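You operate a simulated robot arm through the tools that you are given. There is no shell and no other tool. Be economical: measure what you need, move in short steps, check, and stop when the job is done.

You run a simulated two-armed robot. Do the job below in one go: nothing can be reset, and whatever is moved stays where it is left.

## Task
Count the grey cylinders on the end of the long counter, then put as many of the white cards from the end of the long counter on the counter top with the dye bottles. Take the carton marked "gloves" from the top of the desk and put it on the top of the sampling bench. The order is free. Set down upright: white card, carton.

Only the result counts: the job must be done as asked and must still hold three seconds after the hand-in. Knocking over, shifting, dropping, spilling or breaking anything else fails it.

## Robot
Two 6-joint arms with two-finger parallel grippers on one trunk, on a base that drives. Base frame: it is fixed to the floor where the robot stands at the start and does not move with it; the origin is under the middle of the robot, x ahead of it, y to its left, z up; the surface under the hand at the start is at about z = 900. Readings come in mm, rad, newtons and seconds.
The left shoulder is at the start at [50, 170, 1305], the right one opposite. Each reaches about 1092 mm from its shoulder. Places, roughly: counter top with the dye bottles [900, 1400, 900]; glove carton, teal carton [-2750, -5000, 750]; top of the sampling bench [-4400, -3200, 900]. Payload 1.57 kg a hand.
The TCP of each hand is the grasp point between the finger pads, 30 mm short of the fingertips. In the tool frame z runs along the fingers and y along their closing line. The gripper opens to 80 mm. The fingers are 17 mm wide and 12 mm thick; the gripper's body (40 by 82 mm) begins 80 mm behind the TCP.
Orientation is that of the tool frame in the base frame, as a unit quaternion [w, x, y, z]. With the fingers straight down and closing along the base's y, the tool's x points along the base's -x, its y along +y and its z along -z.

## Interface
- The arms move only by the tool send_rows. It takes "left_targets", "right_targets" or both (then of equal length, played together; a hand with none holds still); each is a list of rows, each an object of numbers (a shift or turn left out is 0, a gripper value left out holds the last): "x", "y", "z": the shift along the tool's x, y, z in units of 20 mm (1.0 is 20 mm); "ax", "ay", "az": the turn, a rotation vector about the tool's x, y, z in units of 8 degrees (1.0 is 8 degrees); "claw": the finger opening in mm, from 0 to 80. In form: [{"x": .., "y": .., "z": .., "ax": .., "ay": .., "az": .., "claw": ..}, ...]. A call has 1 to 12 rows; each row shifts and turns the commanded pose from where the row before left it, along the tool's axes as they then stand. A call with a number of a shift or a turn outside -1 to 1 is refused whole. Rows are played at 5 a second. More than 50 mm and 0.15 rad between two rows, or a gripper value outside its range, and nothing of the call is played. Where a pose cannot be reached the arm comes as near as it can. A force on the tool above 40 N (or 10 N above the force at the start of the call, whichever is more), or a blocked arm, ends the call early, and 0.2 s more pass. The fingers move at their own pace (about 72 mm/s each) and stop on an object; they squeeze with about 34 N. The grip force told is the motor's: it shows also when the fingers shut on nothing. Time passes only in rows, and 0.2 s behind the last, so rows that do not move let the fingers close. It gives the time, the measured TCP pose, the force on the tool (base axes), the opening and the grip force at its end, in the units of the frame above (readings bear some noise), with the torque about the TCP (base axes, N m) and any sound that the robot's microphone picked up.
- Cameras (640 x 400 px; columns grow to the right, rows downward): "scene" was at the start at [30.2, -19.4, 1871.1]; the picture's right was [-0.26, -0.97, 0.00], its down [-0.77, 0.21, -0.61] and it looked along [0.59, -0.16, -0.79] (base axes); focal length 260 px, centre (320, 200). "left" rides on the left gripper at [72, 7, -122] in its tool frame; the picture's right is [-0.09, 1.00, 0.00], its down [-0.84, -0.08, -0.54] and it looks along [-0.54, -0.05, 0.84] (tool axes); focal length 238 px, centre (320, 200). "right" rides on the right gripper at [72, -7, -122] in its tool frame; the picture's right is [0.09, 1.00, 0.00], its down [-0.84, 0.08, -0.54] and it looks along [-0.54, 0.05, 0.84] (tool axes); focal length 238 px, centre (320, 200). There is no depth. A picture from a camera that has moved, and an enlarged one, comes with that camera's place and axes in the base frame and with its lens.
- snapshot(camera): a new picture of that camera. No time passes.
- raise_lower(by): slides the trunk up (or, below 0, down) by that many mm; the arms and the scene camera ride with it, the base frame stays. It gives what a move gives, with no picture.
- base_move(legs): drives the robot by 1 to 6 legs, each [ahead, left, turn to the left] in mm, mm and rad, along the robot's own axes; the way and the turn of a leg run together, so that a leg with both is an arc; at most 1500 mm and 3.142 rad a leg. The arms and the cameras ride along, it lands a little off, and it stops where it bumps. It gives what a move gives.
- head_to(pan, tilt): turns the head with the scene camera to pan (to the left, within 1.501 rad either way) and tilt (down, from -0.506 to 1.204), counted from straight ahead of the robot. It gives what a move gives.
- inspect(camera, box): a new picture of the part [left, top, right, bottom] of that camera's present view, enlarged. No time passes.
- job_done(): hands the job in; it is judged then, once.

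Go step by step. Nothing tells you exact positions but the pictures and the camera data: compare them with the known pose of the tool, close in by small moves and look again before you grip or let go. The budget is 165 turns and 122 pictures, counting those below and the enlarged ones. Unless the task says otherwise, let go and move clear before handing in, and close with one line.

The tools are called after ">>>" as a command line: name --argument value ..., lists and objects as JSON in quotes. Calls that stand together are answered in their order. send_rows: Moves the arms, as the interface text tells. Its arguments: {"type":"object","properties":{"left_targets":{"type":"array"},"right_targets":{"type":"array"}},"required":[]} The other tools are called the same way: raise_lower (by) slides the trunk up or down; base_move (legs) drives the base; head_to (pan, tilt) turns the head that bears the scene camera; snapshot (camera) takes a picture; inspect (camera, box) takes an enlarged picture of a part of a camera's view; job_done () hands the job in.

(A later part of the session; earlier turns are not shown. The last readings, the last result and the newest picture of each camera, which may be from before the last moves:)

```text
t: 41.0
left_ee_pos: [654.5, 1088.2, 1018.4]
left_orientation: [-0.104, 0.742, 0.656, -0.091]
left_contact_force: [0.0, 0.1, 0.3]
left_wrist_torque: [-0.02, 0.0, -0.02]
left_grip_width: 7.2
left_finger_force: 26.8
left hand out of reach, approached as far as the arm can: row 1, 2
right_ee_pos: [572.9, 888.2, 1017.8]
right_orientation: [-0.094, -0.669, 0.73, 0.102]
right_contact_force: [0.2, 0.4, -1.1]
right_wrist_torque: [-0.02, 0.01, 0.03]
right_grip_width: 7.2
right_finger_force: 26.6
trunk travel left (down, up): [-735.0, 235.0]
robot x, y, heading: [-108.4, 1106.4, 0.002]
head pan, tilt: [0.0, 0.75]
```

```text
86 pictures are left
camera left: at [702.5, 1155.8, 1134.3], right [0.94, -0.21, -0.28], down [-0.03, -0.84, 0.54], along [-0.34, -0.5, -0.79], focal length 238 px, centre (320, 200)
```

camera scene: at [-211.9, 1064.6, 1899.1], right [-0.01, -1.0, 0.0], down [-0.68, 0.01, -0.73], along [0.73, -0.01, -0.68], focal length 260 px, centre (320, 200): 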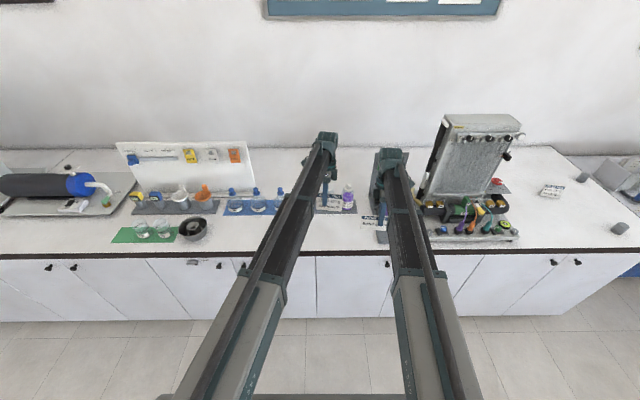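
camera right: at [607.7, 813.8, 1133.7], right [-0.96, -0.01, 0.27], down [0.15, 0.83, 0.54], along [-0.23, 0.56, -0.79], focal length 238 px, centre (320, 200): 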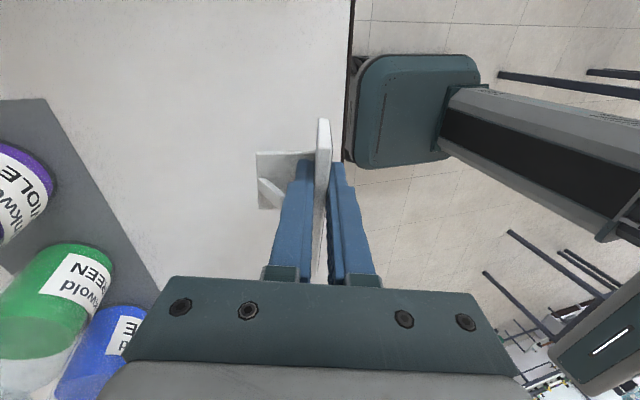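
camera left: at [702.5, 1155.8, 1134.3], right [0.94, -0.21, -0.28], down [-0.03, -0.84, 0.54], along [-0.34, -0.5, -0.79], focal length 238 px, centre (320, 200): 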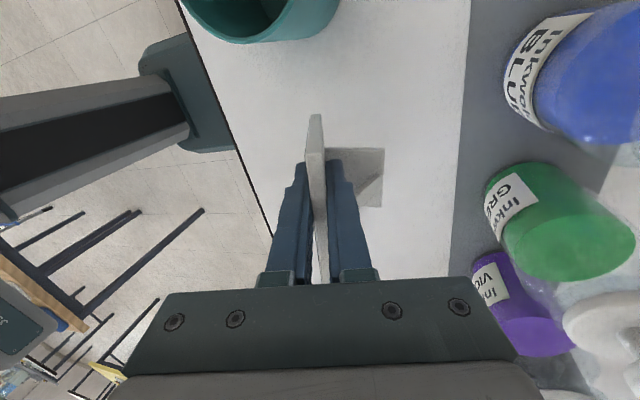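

>>> raise_lower --by -60

>>> raise_lower --by -3

>>> inspect --camera "left" --box '[180, 0, 460, 290]'

>>> inspect --camera "right" --box '[180, 80, 420, 290]'

```text
t: 42.0
left_ee_pos: [654.1, 1089.7, 959.3]
left_orientation: [-0.103, 0.743, 0.655, -0.093]
left_contact_force: [0.8, 0.3, 0.4]
left_wrist_torque: [0.04, -0.03, -0.01]
left_grip_width: 7.6
left_finger_force: 26.7
right_ee_pos: [573.5, 888.7, 958.3]
right_orientation: [-0.094, -0.67, 0.73, 0.102]
right_contact_force: [-0.5, -0.3, -0.6]
right_wrist_torque: [-0.03, 0.01, -0.02]
right_grip_width: 7.2
right_finger_force: 26.4
trunk travel left (down, up): [-675.0, 295.0]
robot x, y, heading: [-109.2, 1106.9, 0.0]
head pan, tilt: [0.0, 0.75]
```

```text
t: 42.6
left_ee_pos: [653.3, 1089.3, 955.8]
left_orientation: [-0.104, 0.743, 0.655, -0.092]
left_contact_force: [0.9, -0.2, -0.9]
left_wrist_torque: [-0.01, -0.02, 0.01]
left_grip_width: 7.0
left_finger_force: 26.7
right_ee_pos: [573.0, 888.3, 955.7]
right_orientation: [-0.094, -0.67, 0.729, 0.102]
right_contact_force: [-0.1, 0.1, 0.0]
right_wrist_torque: [0.01, -0.04, 0.01]
right_grip_width: 7.1
right_finger_force: 26.7
trunk travel left (down, up): [-672.0, 298.0]
robot x, y, heading: [-109.4, 1109.7, -0.001]
head pan, tilt: [0.0, 0.75]
```

```text
1.38 times, centred on (320, 145) of left
camera zoom: at [702.5, 1155.9, 1071.3], right [0.94, -0.21, -0.27], down [-0.03, -0.84, 0.54], along [-0.34, -0.5, -0.79], focal length 329 px, centre (320, 276)
```

zoom: 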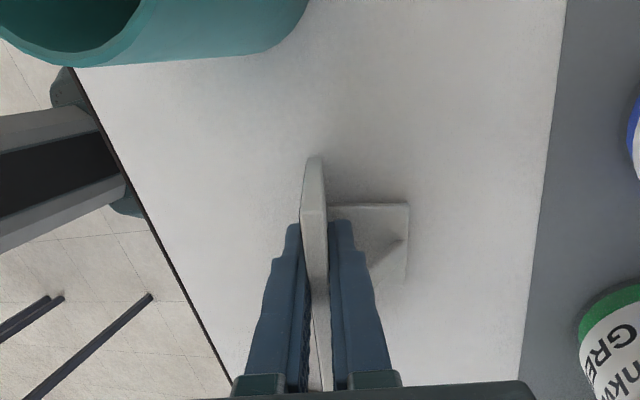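

```text
1.90 times, centred on (300, 185) of right
camera zoom: at [607.7, 813.8, 1070.6], right [-0.96, -0.01, 0.27], down [0.15, 0.83, 0.54], along [-0.23, 0.56, -0.79], focal length 454 px, centre (358, 229)
```

zoom: 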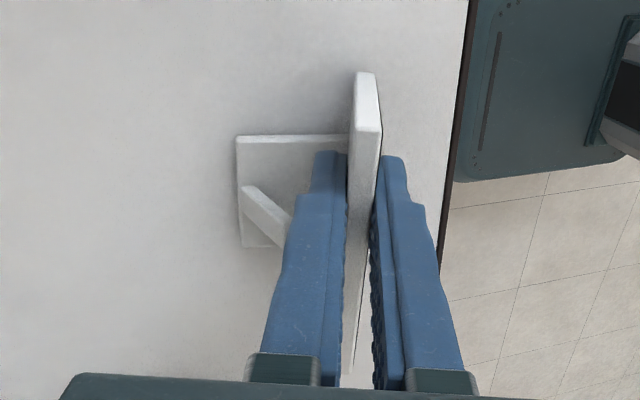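

>>> raise_lower --by -2

>>> raise_lower --by -1

```text
t: 43.1
left_ee_pos: [654.8, 1089.5, 953.7]
left_orientation: [-0.104, 0.743, 0.655, -0.092]
left_contact_force: [-0.7, 0.0, -0.6]
left_wrist_torque: [0.0, -0.02, 0.01]
left_grip_width: 7.2
left_finger_force: 26.9
right_ee_pos: [571.9, 888.5, 953.0]
right_orientation: [-0.094, -0.67, 0.729, 0.103]
right_contact_force: [0.3, -0.4, 4.7]
right_wrist_torque: [0.07, -0.24, -0.04]
right_grip_width: 7.4
right_finger_force: 26.2
trunk travel left (down, up): [-670.0, 300.0]
robot x, y, heading: [-107.5, 1108.1, 0.001]
head pan, tilt: [0.0, 0.75]
```

```text
t: 43.6
left_ee_pos: [653.0, 1089.4, 953.8]
left_orientation: [-0.105, 0.742, 0.655, -0.092]
left_contact_force: [0.9, 0.0, 4.3]
left_wrist_torque: [-0.1, -0.17, 0.02]
left_grip_width: 7.1
left_finger_force: 27.3
right_ee_pos: [572.3, 889.3, 953.5]
right_orientation: [-0.093, -0.67, 0.73, 0.101]
right_contact_force: [2.1, -0.9, 13.2]
right_wrist_torque: [0.13, -0.59, -0.03]
right_grip_width: 7.3
right_finger_force: 26.8
trunk travel left (down, up): [-669.0, 301.0]
robot x, y, heading: [-106.8, 1106.4, -0.003]
head pan, tilt: [0.0, 0.75]
```

Both cards touch the counter. I open both hands and check before rising.

>>> send_rows --left_targets '[{"claw": 15}, {"claw": 40}, {"claw": 75}, {}, {}]' --right_targets '[{"claw": 15}, {"claw": 40}, {"claw": 75}, {}, {}]'

>>> inspect --camera "left" --box '[180, 0, 460, 290]'

>>> inspect --camera "right" --box '[180, 80, 420, 290]'

```text
t: 44.8
left_ee_pos: [654.2, 1090.0, 953.0]
left_orientation: [-0.104, 0.743, 0.655, -0.092]
left_contact_force: [-0.3, -0.4, -0.8]
left_wrist_torque: [0.03, 0.0, 0.01]
left_grip_width: 75.0
left_finger_force: 0.1
right_ee_pos: [573.6, 887.8, 950.9]
right_orientation: [-0.094, -0.669, 0.73, 0.102]
right_contact_force: [-0.5, -0.3, -0.5]
right_wrist_torque: [0.0, -0.05, -0.01]
right_grip_width: 75.2
right_finger_force: 0.0
trunk travel left (down, up): [-669.0, 301.0]
robot x, y, heading: [-107.9, 1108.0, 0.001]
head pan, tilt: [0.0, 0.75]
```

```text
1.38 times, centred on (320, 145) of left
camera zoom: at [702.5, 1155.9, 1068.3], right [0.94, -0.21, -0.27], down [-0.03, -0.84, 0.54], along [-0.34, -0.5, -0.79], focal length 329 px, centre (320, 276)
```

zoom: 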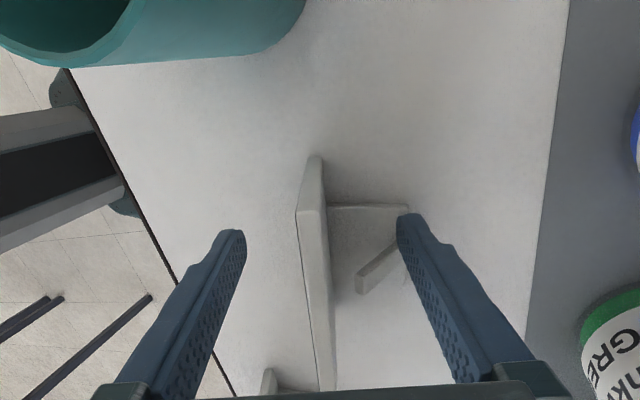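

```text
1.90 times, centred on (300, 185) of right
camera zoom: at [607.7, 813.8, 1067.6], right [-0.96, -0.01, 0.27], down [0.15, 0.83, 0.54], along [-0.23, 0.56, -0.79], focal length 454 px, centre (358, 229)
```

zoom: 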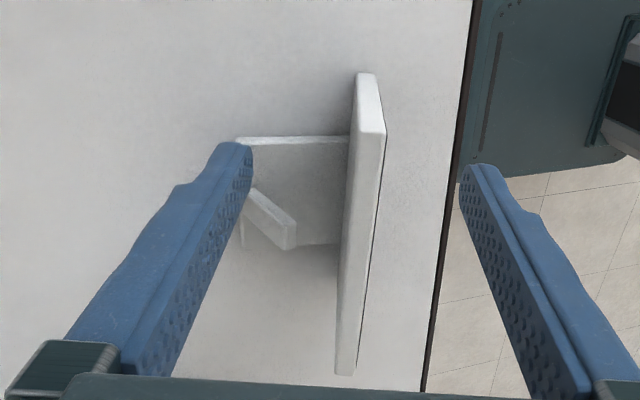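

>>> raise_lower --by 300

>>> base_move --legs '[[-240, 0, 0]]'

>>> snapshot --camera "scene"

```text
t: 47.8
left_ee_pos: [655.1, 1089.7, 1251.8]
left_orientation: [-0.104, 0.743, 0.655, -0.092]
left_contact_force: [0.1, 0.0, 0.1]
left_wrist_torque: [-0.01, -0.01, 0.0]
left_grip_width: 75.1
left_finger_force: 0.0
right_ee_pos: [573.7, 889.5, 1252.7]
right_orientation: [-0.094, -0.67, 0.73, 0.103]
right_contact_force: [-0.4, 0.2, -0.5]
right_wrist_torque: [-0.01, 0.0, 0.01]
right_grip_width: 74.8
right_finger_force: 0.1
trunk travel left (down, up): [-969.0, 1.0]
robot x, y, heading: [-105.7, 1107.5, -0.002]
head pan, tilt: [0.0, 0.75]
```

```text
t: 49.6
left_ee_pos: [406.9, 1086.6, 1251.9]
left_orientation: [-0.105, 0.744, 0.654, -0.092]
left_contact_force: [-0.1, -0.2, 0.6]
left_wrist_torque: [0.01, 0.0, 0.01]
left_grip_width: 74.9
left_finger_force: 0.0
right_ee_pos: [324.6, 887.3, 1253.3]
right_orientation: [-0.093, -0.668, 0.731, 0.102]
right_contact_force: [0.0, 0.2, -0.2]
right_wrist_torque: [-0.01, -0.02, 0.01]
right_grip_width: 74.9
right_finger_force: 0.1
trunk travel left (down, up): [-969.0, 1.0]
robot x, y, heading: [-351.6, 1110.0, -0.007]
head pan, tilt: [0.0, 0.75]
```

```text
81 pictures are left
camera scene: at [-314.4, 1108.6, 1933.1], right [-0.01, -1.0, 0.0], down [-0.68, 0.0, -0.73], along [0.73, -0.01, -0.68], focal length 260 px, centre (320, 200)
```

scene: 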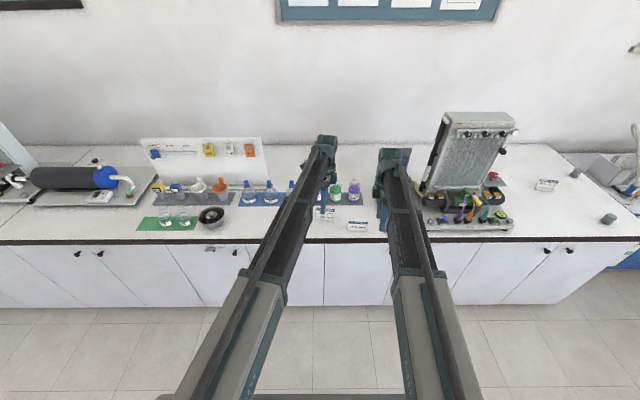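

Both cards stand. Now the carton: I look around for a drivable route.

>>> head_to --pan -1.45 --tilt 0.35

>>> snapshot --camera "scene"

>>> head_to --pan 1.5 --tilt 0.35

>>> snapshot --camera "scene"

```text
t: 51.2
left_ee_pos: [408.1, 1086.7, 1252.9]
left_orientation: [-0.104, 0.743, 0.654, -0.092]
left_contact_force: [-0.1, 0.3, -0.1]
left_wrist_torque: [-0.02, 0.0, -0.01]
left_grip_width: 75.1
left_finger_force: 0.0
right_ee_pos: [325.6, 885.5, 1252.0]
right_orientation: [-0.094, -0.668, 0.731, 0.103]
right_contact_force: [-0.5, -0.1, 0.5]
right_wrist_torque: [-0.03, 0.0, -0.02]
right_grip_width: 74.9
right_finger_force: 0.1
trunk travel left (down, up): [-969.0, 1.0]
robot x, y, heading: [-352.9, 1107.4, -0.006]
head pan, tilt: [-1.45, 0.351]
```

```text
80 pictures are left
camera scene: at [-384.8, 1016.7, 1968.7], right [-0.99, -0.11, 0.0], down [-0.04, 0.34, -0.94], along [0.11, -0.93, -0.34], focal length 260 px, centre (320, 200)
```

scene: 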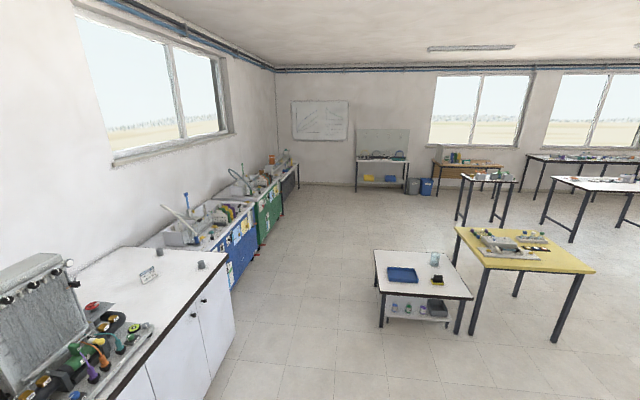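

```text
t: 53.8
left_ee_pos: [408.5, 1086.5, 1252.6]
left_orientation: [-0.105, 0.744, 0.653, -0.092]
left_contact_force: [-0.1, 0.2, 0.1]
left_wrist_torque: [0.05, 0.01, 0.02]
left_grip_width: 74.9
left_finger_force: 0.1
right_ee_pos: [325.1, 886.7, 1253.4]
right_orientation: [-0.093, -0.668, 0.731, 0.102]
right_contact_force: [-0.2, -1.1, 0.6]
right_wrist_torque: [0.01, -0.02, 0.01]
right_grip_width: 75.1
right_finger_force: 0.1
trunk travel left (down, up): [-969.0, 1.0]
robot x, y, heading: [-352.2, 1102.9, -0.008]
head pan, tilt: [1.499, 0.351]
```

```text
79 pictures are left
camera scene: at [-388.2, 1202.0, 1968.8], right [1.0, -0.08, 0.0], down [-0.03, -0.34, -0.94], along [0.07, 0.94, -0.34], focal length 260 px, centre (320, 200)
```

scene: 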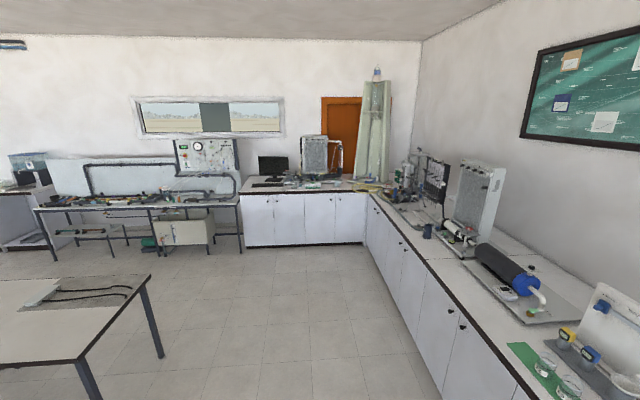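

I've a rough map: a white cart and yellow table near y≈-930, then the desk beyond and the sampling bench further left. I drive right along the aisle, then look again.

>>> base_move --legs '[[90, 0, 0.006], [0, -1300, 0]]'

>>> head_to --pan -1.45 --tilt 0.6

>>> snapshot --camera "scene"

```text
t: 61.1
left_ee_pos: [493.1, -242.9, 1252.9]
left_orientation: [-0.104, 0.745, 0.653, -0.091]
left_contact_force: [0.0, 0.1, -1.3]
left_wrist_torque: [0.0, 0.05, 0.04]
left_grip_width: 74.9
left_finger_force: 0.2
right_ee_pos: [408.1, -442.7, 1252.3]
right_orientation: [-0.093, -0.666, 0.733, 0.104]
right_contact_force: [-0.1, -0.7, 0.2]
right_wrist_torque: [0.06, 0.05, -0.01]
right_grip_width: 75.0
right_finger_force: 0.0
trunk travel left (down, up): [-969.0, 1.0]
robot x, y, heading: [-269.6, -215.6, -0.012]
head pan, tilt: [1.499, 0.351]
```

```text
t: 63.7
left_ee_pos: [492.3, -242.7, 1252.4]
left_orientation: [-0.105, 0.745, 0.652, -0.092]
left_contact_force: [0.0, 0.5, 0.3]
left_wrist_torque: [0.02, 0.0, 0.01]
left_grip_width: 75.0
left_finger_force: 0.0
right_ee_pos: [408.9, -443.1, 1252.3]
right_orientation: [-0.094, -0.666, 0.733, 0.103]
right_contact_force: [-0.2, 0.7, 0.0]
right_wrist_torque: [-0.01, 0.0, 0.01]
right_grip_width: 74.9
right_finger_force: 0.1
trunk travel left (down, up): [-969.0, 1.0]
robot x, y, heading: [-265.1, -219.4, -0.014]
head pan, tilt: [-1.45, 0.6]
```

```text
78 pictures are left
camera scene: at [-301.1, -305.5, 1946.0], right [-0.99, -0.11, 0.0], down [-0.06, 0.56, -0.83], along [0.09, -0.82, -0.56], focal length 260 px, centre (320, 200)
```

scene: 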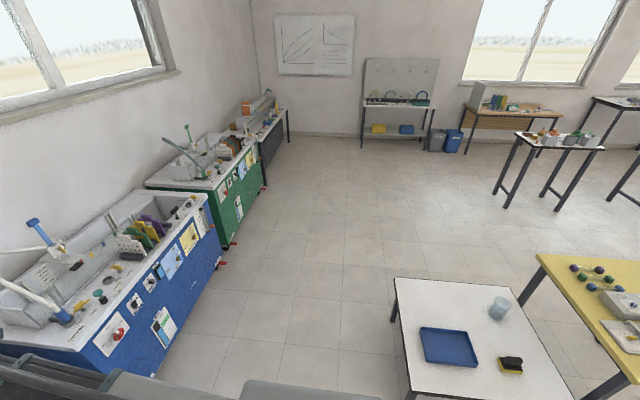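

>>> base_move --legs '[[110, 0, 0.012], [0, -1500, 0], [0, -600, 0]]'

>>> snapshot --camera "scene"

```text
t: 74.8
left_ee_pos: [591.7, -2316.3, 1252.8]
left_orientation: [-0.105, 0.743, 0.655, -0.091]
left_contact_force: [0.5, -0.3, -0.1]
left_wrist_torque: [0.0, 0.01, 0.03]
left_grip_width: 75.2
left_finger_force: 0.1
right_ee_pos: [509.1, -2517.3, 1252.7]
right_orientation: [-0.093, -0.67, 0.73, 0.102]
right_contact_force: [-0.1, 0.0, 0.6]
right_wrist_torque: [0.01, -0.02, -0.01]
right_grip_width: 75.1
right_finger_force: 0.1
trunk travel left (down, up): [-969.0, 1.0]
robot x, y, heading: [-169.8, -2296.4, -0.005]
head pan, tilt: [-1.45, 0.6]
```

```text
77 pictures are left
camera scene: at [-201.7, -2385.3, 1945.9], right [-0.99, -0.12, 0.0], down [-0.07, 0.56, -0.82], along [0.1, -0.82, -0.57], focal length 260 px, centre (320, 200)
```

scene: 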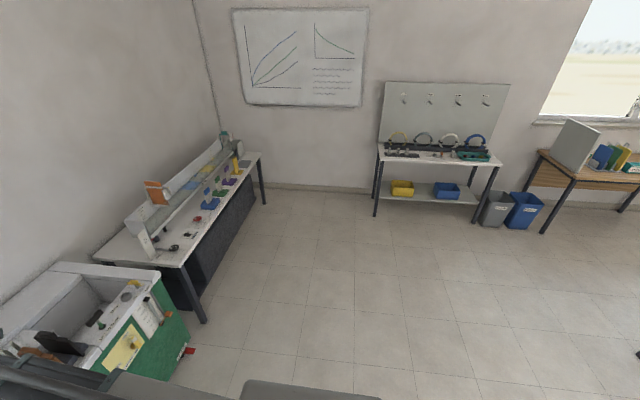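

>>> base_move --legs '[[-600, -200, 0], [0, 0, -1.57], [0, 0, -0.5]]'

>>> head_to --pan 0.1 --tilt 0.35

>>> snapshot --camera "scene"

```text
t: 83.5
left_ee_pos: [-1128.2, -3166.1, 1252.2]
left_orientation: [-0.133, 0.948, -0.286, 0.04]
left_contact_force: [0.1, 0.3, -0.1]
left_wrist_torque: [-0.03, 0.0, 0.01]
left_grip_width: 75.0
left_finger_force: 0.0
right_ee_pos: [-1271.5, -3005.0, 1252.3]
right_orientation: [0.037, 0.268, 0.953, 0.134]
right_contact_force: [-1.8, -0.6, 0.4]
right_wrist_torque: [-0.01, -0.04, 0.01]
right_grip_width: 75.0
right_finger_force: 0.1
trunk travel left (down, up): [-969.0, 1.0]
robot x, y, heading: [-775.1, -2494.1, -2.031]
head pan, tilt: [-1.45, 0.6]
```

```text
t: 85.1
left_ee_pos: [-1126.7, -3167.0, 1253.0]
left_orientation: [-0.134, 0.948, -0.286, 0.04]
left_contact_force: [-0.1, -0.2, -0.8]
left_wrist_torque: [0.0, -0.02, 0.03]
left_grip_width: 75.1
left_finger_force: 0.0
right_ee_pos: [-1271.6, -3005.1, 1252.7]
right_orientation: [0.037, 0.267, 0.954, 0.134]
right_contact_force: [0.3, 0.2, 0.4]
right_wrist_torque: [0.01, 0.01, -0.01]
right_grip_width: 75.1
right_finger_force: 0.0
trunk travel left (down, up): [-969.0, 1.0]
robot x, y, heading: [-773.1, -2490.6, -2.035]
head pan, tilt: [0.099, 0.351]
```

```text
76 pictures are left
camera scene: at [-791.2, -2543.8, 1968.7], right [-0.93, 0.36, 0.0], down [0.12, 0.32, -0.94], along [-0.33, -0.88, -0.34], focal length 260 px, centre (320, 200)
```

scene: 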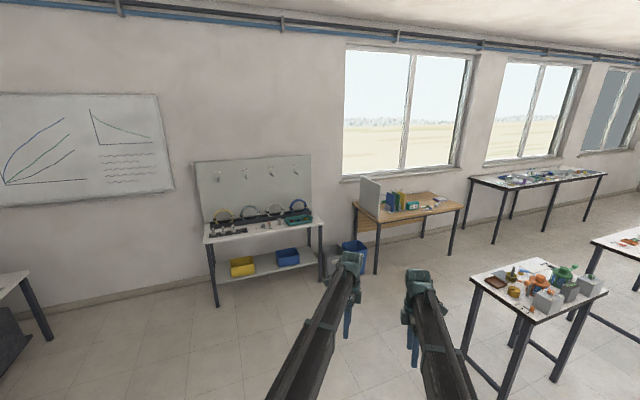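

>>> inspect --camera "scene" --box '[320, 160, 480, 280]'

>>> inspect --camera "scene" --box '[440, 160, 640, 400]'

```text
3.33 times, centred on (400, 220) of scene
camera zoom: at [-791.2, -2543.8, 1968.7], right [-0.93, 0.36, 0.0], down [0.12, 0.32, -0.94], along [-0.33, -0.88, -0.34], focal length 866 px, centre (53, 133)
```

zoom: 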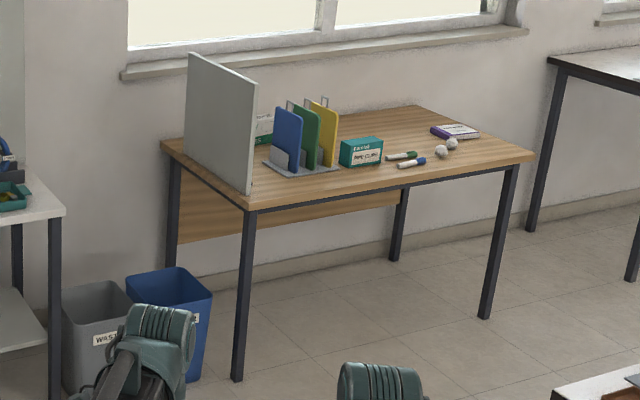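

```text
1.67 times, centred on (540, 280) of scene
camera zoom: at [-791.2, -2543.8, 1968.7], right [-0.93, 0.36, 0.0], down [0.12, 0.32, -0.94], along [-0.33, -0.88, -0.34], focal length 433 px, centre (-47, 67)
```

zoom: 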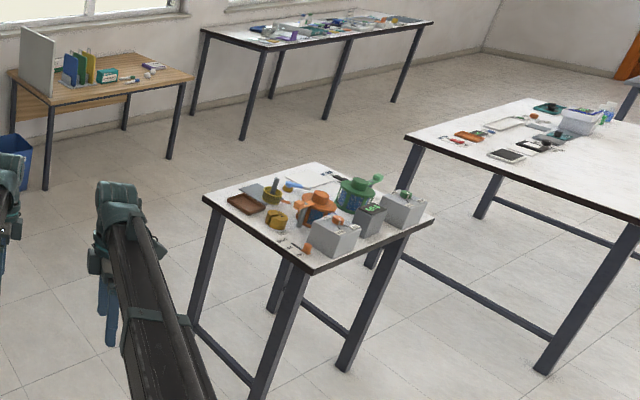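

The teal carton in front of the binders seems to read "paper clips"; another teal carton sits behind the binders. I drive to the aisle in front of the desk to read the labels.

>>> base_move --legs '[[0, 0, 0.464], [1450, 0, 0], [0, -1500, 0]]'

>>> head_to --pan -0.3 --tilt 0.6

>>> snapshot --camera "scene"

```text
t: 100.9
left_ee_pos: [-2230.3, -4809.5, 1251.7]
left_orientation: [-0.14, 0.99, -0.03, 0.004]
left_contact_force: [0.7, -0.5, 1.0]
left_wrist_torque: [-0.03, -0.01, -0.02]
left_grip_width: 74.7
left_finger_force: 0.2
right_ee_pos: [-2435.5, -4740.0, 1253.1]
right_orientation: [0.002, 0.011, 0.99, 0.139]
right_contact_force: [-0.5, 0.2, 0.2]
right_wrist_torque: [0.04, -0.02, 0.0]
right_grip_width: 75.2
right_finger_force: 0.1
trunk travel left (down, up): [-969.0, 1.0]
robot x, y, heading: [-2260.0, -4048.0, -1.511]
head pan, tilt: [0.099, 0.351]
```

```text
t: 101.8
left_ee_pos: [-2229.8, -4809.0, 1251.7]
left_orientation: [-0.138, 0.99, -0.03, 0.004]
left_contact_force: [0.3, -0.1, 0.5]
left_wrist_torque: [0.01, 0.04, -0.02]
left_grip_width: 75.1
left_finger_force: 0.1
right_ee_pos: [-2435.9, -4740.3, 1252.1]
right_orientation: [0.002, 0.01, 0.99, 0.139]
right_contact_force: [-0.3, -0.3, -0.5]
right_wrist_torque: [-0.01, -0.01, 0.0]
right_grip_width: 74.9
right_finger_force: 0.2
trunk travel left (down, up): [-969.0, 1.0]
robot x, y, heading: [-2261.2, -4046.1, -1.509]
head pan, tilt: [-0.3, 0.6]
```

```text
73 pictures are left
camera scene: at [-2285.6, -4093.7, 1946.0], right [-0.97, 0.24, 0.0], down [0.13, 0.55, -0.83], along [-0.19, -0.8, -0.56], focal length 260 px, centre (320, 200)
```

scene: 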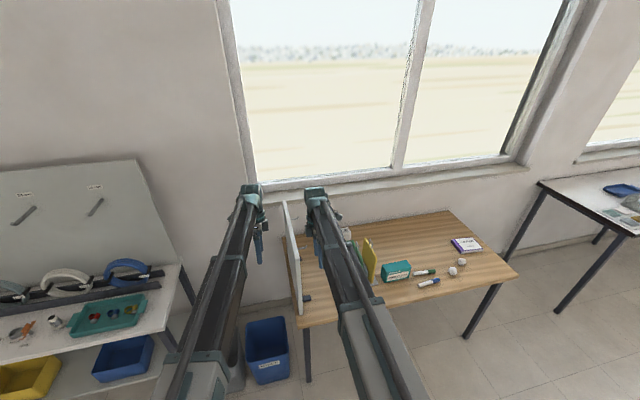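

>>> inspect --camera "scene" --box '[270, 190, 530, 330]'

>>> base_move --legs '[[150, 0, 0], [0, -700, -0.06]]'

>>> head_to --pan 0.0 --tilt 0.7

>>> snapshot --camera "scene"

```text
2.46 times, centred on (400, 260) of scene
camera zoom: at [-2285.6, -4093.7, 1946.0], right [-0.97, 0.24, 0.0], down [0.13, 0.55, -0.83], along [-0.19, -0.8, -0.56], focal length 640 px, centre (123, 52)
```

zoom: 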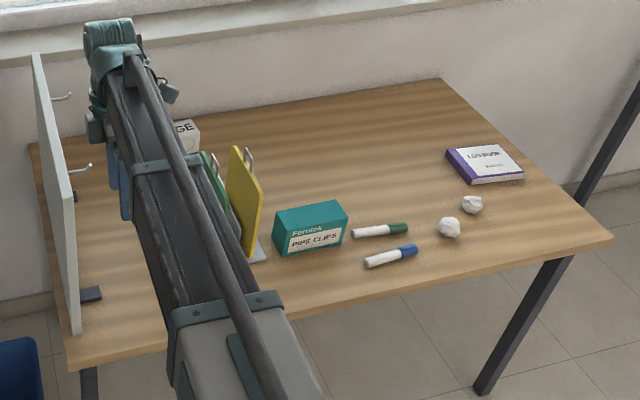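

```text
t: 106.6
left_ee_pos: [-2960.3, -4982.2, 1251.1]
left_orientation: [-0.14, 0.989, -0.057, 0.009]
left_contact_force: [-0.9, -0.4, 0.0]
left_wrist_torque: [-0.03, -0.01, 0.01]
left_grip_width: 75.0
left_finger_force: 0.1
right_ee_pos: [-3161.0, -4902.6, 1251.9]
right_orientation: [0.006, 0.037, 0.99, 0.139]
right_contact_force: [0.0, 0.5, 0.3]
right_wrist_torque: [-0.01, -0.04, 0.0]
right_grip_width: 74.8
right_finger_force: 0.0
trunk travel left (down, up): [-969.0, 1.0]
robot x, y, heading: [-2950.7, -4219.2, -1.565]
head pan, tilt: [-0.3, 0.6]
```

```text
t: 107.4
left_ee_pos: [-2959.3, -4981.1, 1252.3]
left_orientation: [-0.139, 0.989, -0.056, 0.008]
left_contact_force: [-0.2, -0.4, -0.9]
left_wrist_torque: [-0.02, -0.02, 0.01]
left_grip_width: 74.9
left_finger_force: 0.1
right_ee_pos: [-3160.8, -4902.6, 1252.3]
right_orientation: [0.005, 0.038, 0.99, 0.139]
right_contact_force: [1.0, 0.2, -0.5]
right_wrist_torque: [0.01, 0.01, -0.02]
right_grip_width: 75.0
right_finger_force: 0.0
trunk travel left (down, up): [-969.0, 1.0]
robot x, y, heading: [-2951.4, -4220.4, -1.559]
head pan, tilt: [0.0, 0.7]
```

```text
71 pictures are left
camera scene: at [-2951.3, -4264.9, 1937.4], right [-1.0, -0.01, 0.0], down [-0.01, 0.64, -0.77], along [0.01, -0.77, -0.64], focal length 260 px, centre (320, 200)
```

scene: 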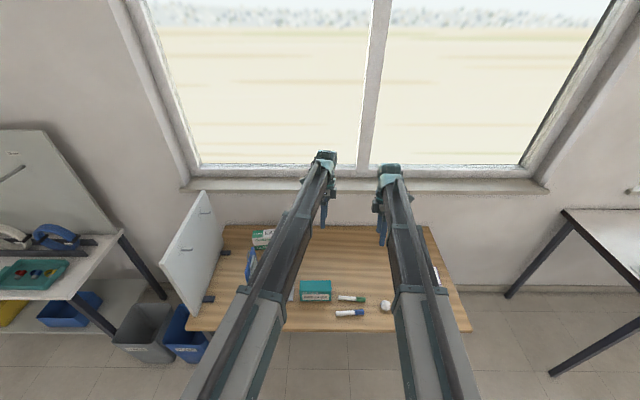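

>>> inspect --camera "scene" --box '[190, 210, 350, 330]'

>>> snapshot --camera "left"

>>> snapshot --camera "right"

```text
3.33 times, centred on (270, 270) of scene
camera zoom: at [-2951.3, -4264.9, 1937.4], right [-1.0, -0.01, 0.0], down [-0.01, 0.64, -0.77], along [0.01, -0.77, -0.64], focal length 866 px, centre (487, -33)
```

zoom: 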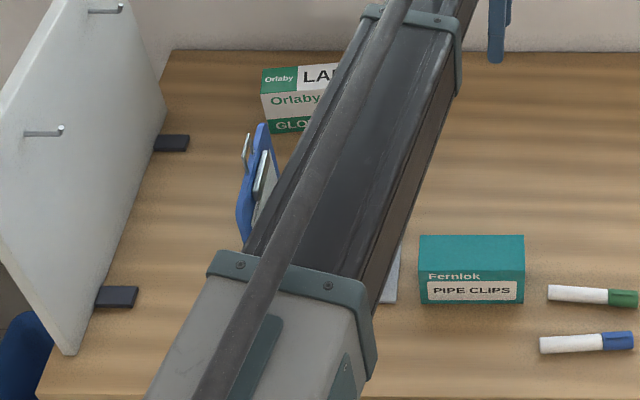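

```text
69 pictures are left
camera left: at [-2892.7, -5029.8, 1368.4], right [-0.2, -0.94, -0.27], down [-0.84, 0.02, 0.54], along [-0.5, 0.34, -0.79], focal length 238 px, centre (320, 200)
```

left: 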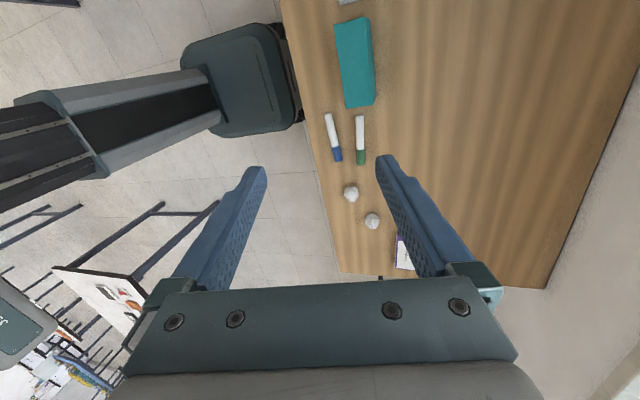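

```text
68 pictures are left
camera right: at [-3234.2, -4936.6, 1367.6], right [-0.02, 0.96, 0.27], down [0.83, -0.14, 0.54], along [0.56, 0.24, -0.79], focal length 238 px, centre (320, 200)
```

right: 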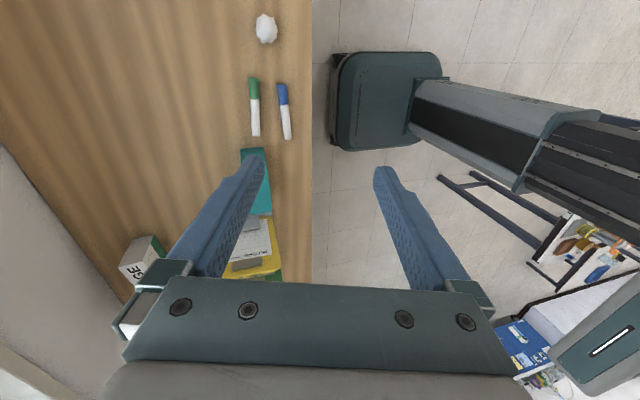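

The gloves carton is the green-white "Orlaby … GLOVES" box behind the folder rack, near the wall. The arm beam will pass over the folders, so I tilt the right hand to see the left arm's underside and the folder tops from the side.

>>> send_rows --right_targets '[{"ay": -0.89}, {"ay": -0.89}, {"ay": -0.89}, {"ay": -0.89}, {"ay": -0.89}, {"ay": -0.89}, {"ay": -0.89}, {"ay": -0.89}]'

>>> snapshot --camera "right"

```text
t: 109.2
left_ee_pos: [-2959.8, -4980.9, 1251.9]
left_orientation: [-0.138, 0.989, -0.056, 0.008]
left_contact_force: [-0.1, 0.3, -0.2]
left_wrist_torque: [0.0, 0.02, 0.0]
left_grip_width: 75.1
left_finger_force: 0.0
right_ee_pos: [-3162.3, -4901.9, 1349.2]
right_orientation: [0.477, 0.098, 0.867, 0.104]
right_contact_force: [-0.5, 0.0, -0.4]
right_wrist_torque: [-0.01, 0.01, -0.01]
right_grip_width: 74.8
right_finger_force: 0.1
right hand out of reach, approached as far as the arm can: row 2, 3, 4, 5, 6, 7, 8
trunk travel left (down, up): [-969.0, 1.0]
robot x, y, heading: [-2952.3, -4221.9, -1.565]
head pan, tilt: [0.0, 0.7]
```

```text
67 pictures are left
camera right: at [-3302.1, -4899.2, 1352.5], right [0.02, 0.98, 0.2], down [-0.01, -0.2, 0.98], along [1.0, -0.03, 0.01], focal length 238 px, centre (320, 200)
```

right: 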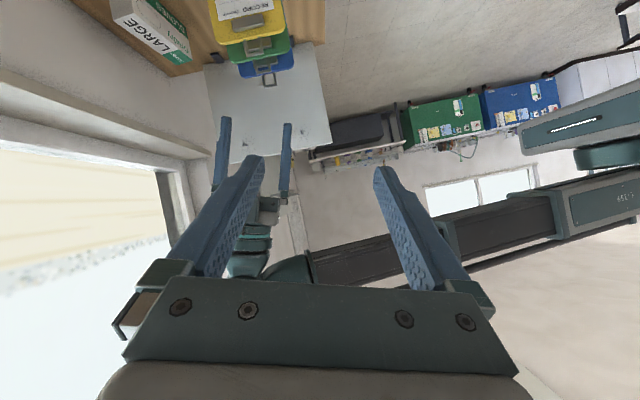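

>>> inspect --camera "right" --box '[90, 0, 330, 150]'

```text
2.67 times, centred on (210, 75) of right
camera zoom: at [-3302.1, -4899.2, 1352.5], right [0.02, 0.98, 0.2], down [-0.01, -0.2, 0.98], along [1.0, -0.03, 0.01], focal length 636 px, centre (613, 533)
```

zoom: 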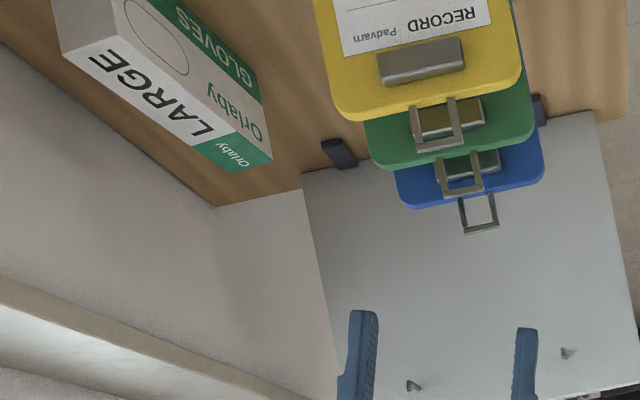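

The carton is about 195×57×106 mm, centred near (-2660,-5260), top ~856, turned ~6°. The beam will clear the folders by ~35 mm if I grip high. I drive closer and set the left hand vertical and aligned.

>>> base_move --legs '[[155, 121, -0.006]]'

>>> send_rows --left_targets '[{"ax": -0.5}, {"ax": -0.5}, {"ax": -0.5}, {"ax": -0.5}, {"az": -0.78}, {"az": -0.78}, {}]'

>>> snapshot --camera "left"

>>> snapshot --camera "right"

```text
t: 110.7
left_ee_pos: [-2839.8, -5134.6, 1252.6]
left_orientation: [-0.14, 0.988, -0.06, 0.009]
left_contact_force: [-0.4, 0.4, 0.1]
left_wrist_torque: [0.0, 0.03, -0.01]
left_grip_width: 75.0
left_finger_force: 0.0
right_ee_pos: [-3041.9, -5053.9, 1347.6]
right_orientation: [0.476, 0.102, 0.868, 0.102]
right_contact_force: [0.3, 0.5, -0.4]
right_wrist_torque: [0.03, 0.0, 0.03]
right_grip_width: 74.9
right_finger_force: 0.1
trunk travel left (down, up): [-969.0, 1.0]
robot x, y, heading: [-2825.9, -4370.7, -1.567]
head pan, tilt: [0.0, 0.7]
```

```text
t: 112.3
left_ee_pos: [-2839.8, -5132.7, 1244.0]
left_orientation: [0.0, 0.999, 0.05, -0.001]
left_contact_force: [0.2, 0.6, 0.4]
left_wrist_torque: [-0.01, 0.0, 0.0]
left_grip_width: 74.7
left_finger_force: 0.1
left hand out of reach, approached as far as the arm can: row 2
right_ee_pos: [-3042.3, -5052.8, 1347.2]
right_orientation: [0.475, 0.102, 0.868, 0.103]
right_contact_force: [0.1, 1.2, -0.3]
right_wrist_torque: [0.02, -0.02, 0.0]
right_grip_width: 74.9
right_finger_force: 0.1
trunk travel left (down, up): [-969.0, 1.0]
robot x, y, heading: [-2830.8, -4373.8, -1.565]
head pan, tilt: [0.0, 0.7]
```

```text
65 pictures are left
camera left: at [-2768.9, -5132.9, 1366.4], right [0.01, -1.0, 0.0], down [-0.84, -0.01, 0.54], along [-0.54, 0.0, -0.84], focal length 238 px, centre (320, 200)
```

left: 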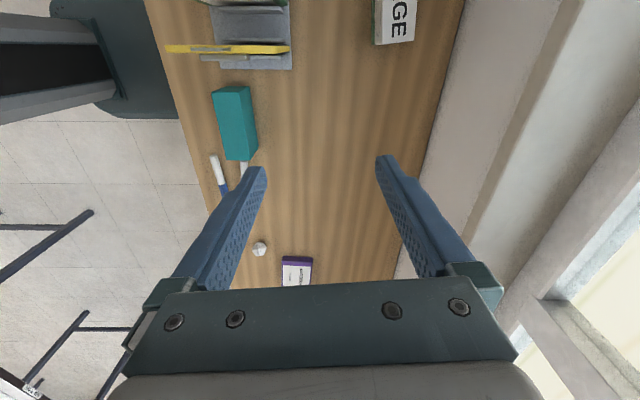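

```text
64 pictures are left
camera right: at [-3183.2, -5049.6, 1352.3], right [0.03, 0.98, 0.2], down [-0.01, -0.2, 0.98], along [1.0, -0.03, 0.01], focal length 238 px, centre (320, 200)
```

right: 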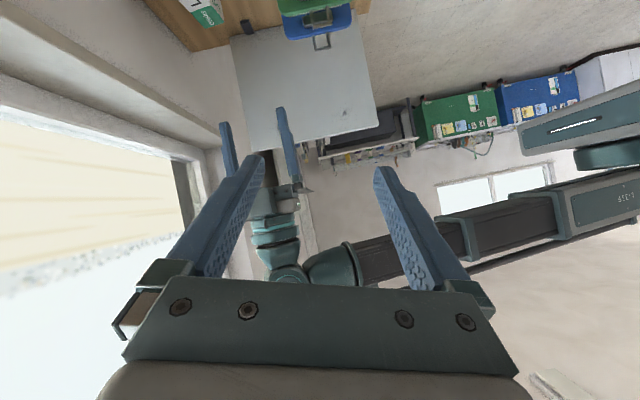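

>>> send_rows --left_targets '[{"x": 0.924, "y": 0.802}, {"x": 0.924, "y": 0.802}, {"x": 0.924, "y": 0.802}, {"x": 0.924, "y": 0.802}, {"x": 0.924, "y": 0.802}, {"x": 0.924, "y": 0.802}, {"x": 0.924, "y": 0.802}, {"x": 0.924, "y": 0.802}, {"x": 0.924, "y": 0.802}, {}]'

>>> snapshot --camera "left"

>>> snapshot --camera "right"

```text
t: 114.5
left_ee_pos: [-2661.8, -5261.1, 1244.7]
left_orientation: [0.0, 0.999, 0.049, 0.0]
left_contact_force: [-1.1, 0.6, -0.1]
left_wrist_torque: [0.0, -0.01, -0.02]
left_grip_width: 75.1
left_finger_force: 0.0
left hand out of reach, approached as far as the arm can: row 5
right_ee_pos: [-3043.7, -5051.9, 1346.9]
right_orientation: [0.476, 0.101, 0.867, 0.102]
right_contact_force: [0.2, 1.1, -1.2]
right_wrist_torque: [0.01, 0.0, -0.01]
right_grip_width: 75.0
right_finger_force: 0.1
trunk travel left (down, up): [-969.0, 1.0]
robot x, y, heading: [-2825.9, -4371.2, -1.566]
head pan, tilt: [0.0, 0.7]
```

```text
63 pictures are left
camera left: at [-2590.4, -5261.4, 1366.6], right [0.01, -1.0, 0.0], down [-0.84, -0.01, 0.54], along [-0.54, 0.0, -0.84], focal length 238 px, centre (320, 200)
```

left: 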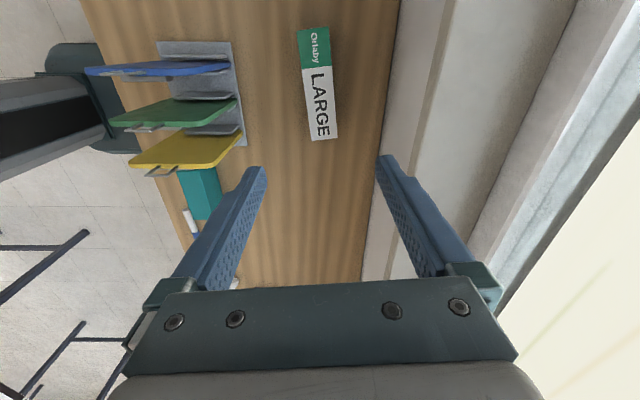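

```text
62 pictures are left
camera right: at [-3183.5, -5049.2, 1352.5], right [0.03, 0.98, 0.2], down [-0.01, -0.2, 0.98], along [1.0, -0.03, 0.01], focal length 238 px, centre (320, 200)
```

right: 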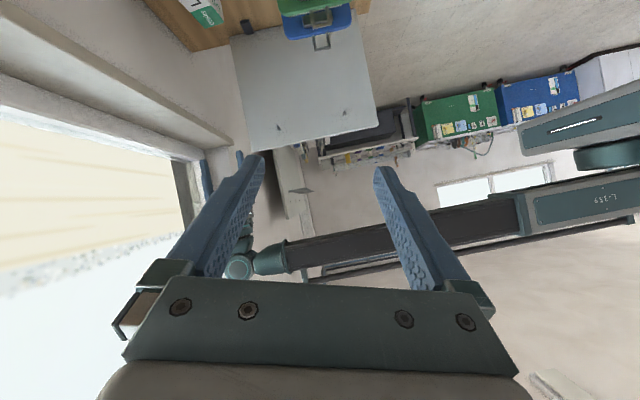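

The left hand is over the carton within 5 mm. I fine-shift and lower most of the way, then check the beam against the folders.

>>> send_rows --left_targets '[{"y": -0.23, "claw": 80}, {"az": -0.1}]'

>>> raise_lower --by -320

>>> snapshot --camera "left"

>>> snapshot --camera "right"

```text
t: 115.1
left_ee_pos: [-2661.0, -5257.6, 1244.4]
left_orientation: [0.0, 0.998, 0.055, 0.0]
left_contact_force: [0.7, 0.0, -0.7]
left_wrist_torque: [0.0, 0.0, -0.01]
left_grip_width: 80.0
left_finger_force: 0.0
right_ee_pos: [-3043.1, -5052.9, 1348.1]
right_orientation: [0.476, 0.102, 0.868, 0.102]
right_contact_force: [-1.3, -1.4, -0.9]
right_wrist_torque: [0.0, 0.0, -0.01]
right_grip_width: 75.1
right_finger_force: 0.1
trunk travel left (down, up): [-969.0, 1.0]
robot x, y, heading: [-2827.7, -4370.2, -1.568]
head pan, tilt: [0.0, 0.7]
```

```text
t: 118.3
left_ee_pos: [-2661.6, -5257.2, 923.5]
left_orientation: [0.0, 0.998, 0.055, 0.0]
left_contact_force: [0.3, -1.0, -0.6]
left_wrist_torque: [0.0, 0.0, 0.02]
left_grip_width: 80.0
left_finger_force: 0.1
right_ee_pos: [-3043.9, -5052.5, 1028.3]
right_orientation: [0.476, 0.102, 0.868, 0.102]
right_contact_force: [-0.5, -1.3, -0.3]
right_wrist_torque: [-0.04, 0.0, -0.02]
right_grip_width: 74.8
right_finger_force: 0.1
trunk travel left (down, up): [-649.0, 321.0]
robot x, y, heading: [-2827.2, -4375.4, -1.569]
head pan, tilt: [0.0, 0.7]
```

```text
61 pictures are left
camera left: at [-2590.2, -5256.1, 1046.5], right [0.02, -1.0, 0.0], down [-0.84, -0.02, 0.54], along [-0.54, -0.01, -0.84], focal length 238 px, centre (320, 200)
```

left: 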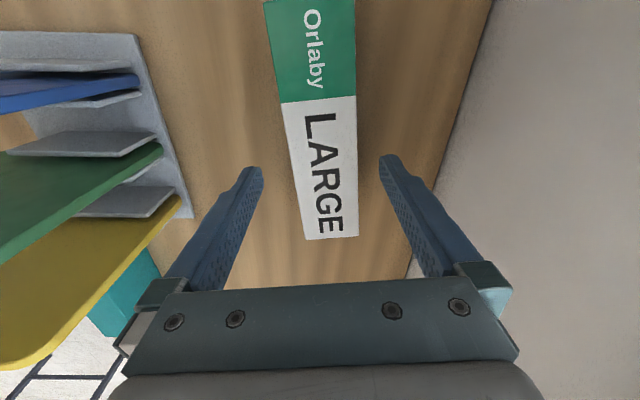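

```text
60 pictures are left
camera right: at [-3183.2, -5049.4, 1032.5], right [0.03, 0.98, 0.2], down [-0.01, -0.2, 0.98], along [1.0, -0.03, 0.01], focal length 238 px, centre (320, 200)
```

right: 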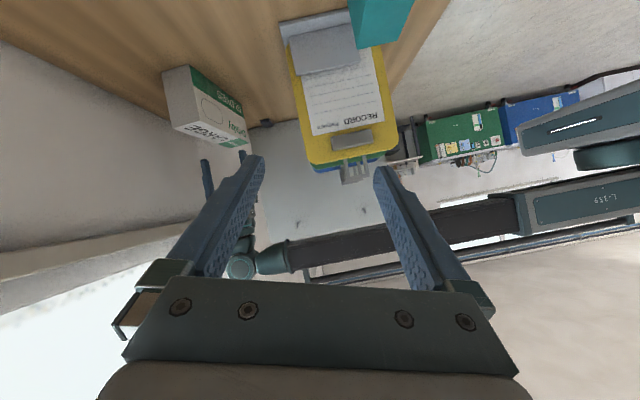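

>>> send_rows --left_targets '[{"y": 0.13}, {}]'

>>> raise_lower --by -60

>>> snapshot --camera "left"

>>> snapshot --camera "right"

```text
t: 118.9
left_ee_pos: [-2661.4, -5259.7, 923.0]
left_orientation: [0.0, 0.998, 0.056, 0.0]
left_contact_force: [-0.2, 0.1, -0.1]
left_wrist_torque: [0.01, -0.01, 0.0]
left_grip_width: 80.0
left_finger_force: 0.0
right_ee_pos: [-3041.9, -5052.6, 1027.8]
right_orientation: [0.476, 0.101, 0.868, 0.102]
right_contact_force: [-0.6, -0.7, 0.2]
right_wrist_torque: [-0.01, 0.0, 0.02]
right_grip_width: 75.0
right_finger_force: 0.0
trunk travel left (down, up): [-649.0, 321.0]
robot x, y, heading: [-2830.4, -4370.8, -1.569]
head pan, tilt: [0.0, 0.7]
```

```text
t: 119.9
left_ee_pos: [-2660.9, -5261.3, 864.8]
left_orientation: [0.0, 0.998, 0.056, 0.0]
left_contact_force: [0.5, 0.4, -0.2]
left_wrist_torque: [0.02, 0.03, 0.02]
left_grip_width: 79.9
left_finger_force: 0.0
right_ee_pos: [-3042.8, -5051.6, 968.6]
right_orientation: [0.476, 0.101, 0.868, 0.102]
right_contact_force: [-0.3, -0.6, 1.1]
right_wrist_torque: [-0.02, 0.0, 0.04]
right_grip_width: 74.9
right_finger_force: 0.1
trunk travel left (down, up): [-589.0, 381.0]
robot x, y, heading: [-2825.3, -4368.9, -1.569]
head pan, tilt: [0.0, 0.7]
```

```text
59 pictures are left
camera left: at [-2589.3, -5258.9, 986.5], right [0.02, -1.0, 0.0], down [-0.84, -0.02, 0.54], along [-0.54, -0.01, -0.84], focal length 238 px, centre (320, 200)
```

left: 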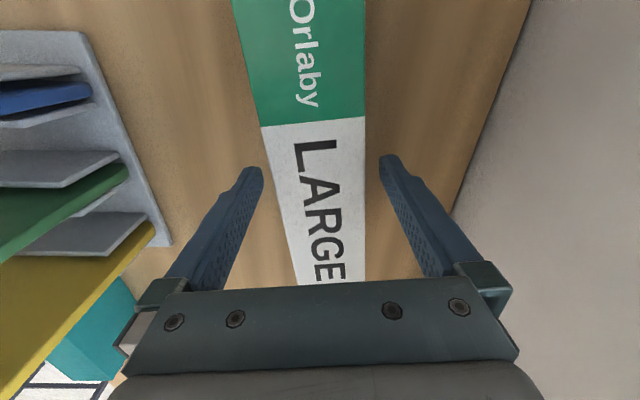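

```text
58 pictures are left
camera right: at [-3183.1, -5049.3, 972.5], right [0.03, 0.98, 0.2], down [-0.01, -0.2, 0.98], along [1.0, -0.03, 0.01], focal length 238 px, centre (320, 200)
```

right: 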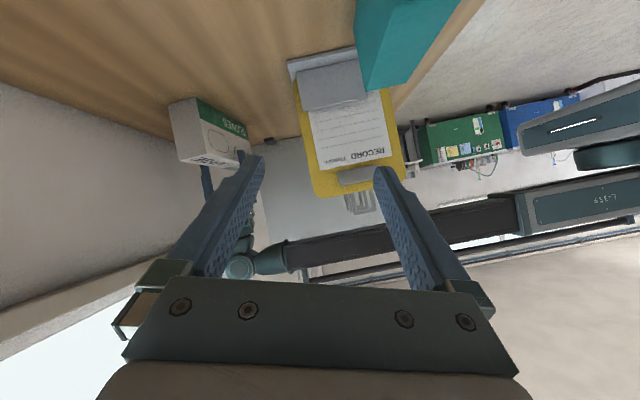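

>>> raise_lower --by -17

>>> send_rows --left_targets '[{"claw": 65}, {"claw": 50}, {"claw": 40}, {"claw": 40}, {}, {}]'

>>> snapshot --camera "left"

```text
t: 120.5
left_ee_pos: [-2660.8, -5260.5, 847.3]
left_orientation: [0.001, 0.998, 0.056, 0.0]
left_contact_force: [-0.1, 0.0, 0.2]
left_wrist_torque: [-0.01, 0.0, 0.02]
left_grip_width: 80.0
left_finger_force: 0.0
right_ee_pos: [-3042.6, -5052.5, 951.6]
right_orientation: [0.476, 0.101, 0.868, 0.103]
right_contact_force: [0.3, -0.4, -1.0]
right_wrist_torque: [0.01, 0.01, -0.02]
right_grip_width: 74.9
right_finger_force: 0.2
trunk travel left (down, up): [-572.0, 398.0]
robot x, y, heading: [-2825.5, -4372.5, -1.569]
head pan, tilt: [0.0, 0.7]
```

```text
t: 122.0
left_ee_pos: [-2659.8, -5259.6, 846.3]
left_orientation: [0.0, 0.998, 0.056, 0.0]
left_contact_force: [0.7, 1.1, 0.3]
left_wrist_torque: [0.03, 0.02, -0.03]
left_grip_width: 57.7
left_finger_force: 34.1
right_ee_pos: [-3042.9, -5052.2, 952.1]
right_orientation: [0.476, 0.101, 0.868, 0.102]
right_contact_force: [-1.1, 0.3, -0.6]
right_wrist_torque: [-0.02, -0.01, 0.03]
right_grip_width: 74.9
right_finger_force: 0.1
trunk travel left (down, up): [-572.0, 398.0]
robot x, y, heading: [-2827.1, -4373.4, -1.571]
head pan, tilt: [0.0, 0.7]
```

```text
57 pictures are left
camera left: at [-2589.3, -5258.9, 969.5], right [0.02, -1.0, 0.0], down [-0.84, -0.02, 0.54], along [-0.54, -0.01, -0.84], focal length 238 px, centre (320, 200)
```

left: 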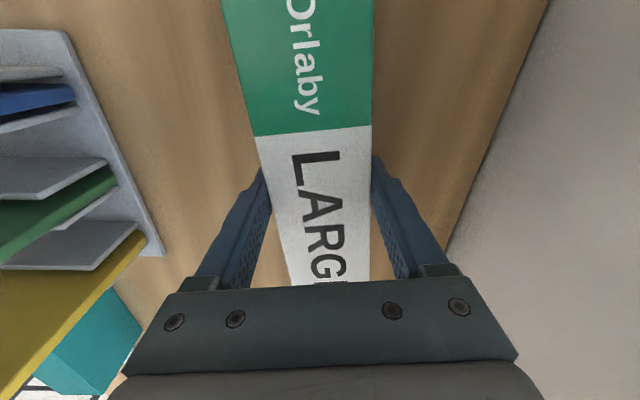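

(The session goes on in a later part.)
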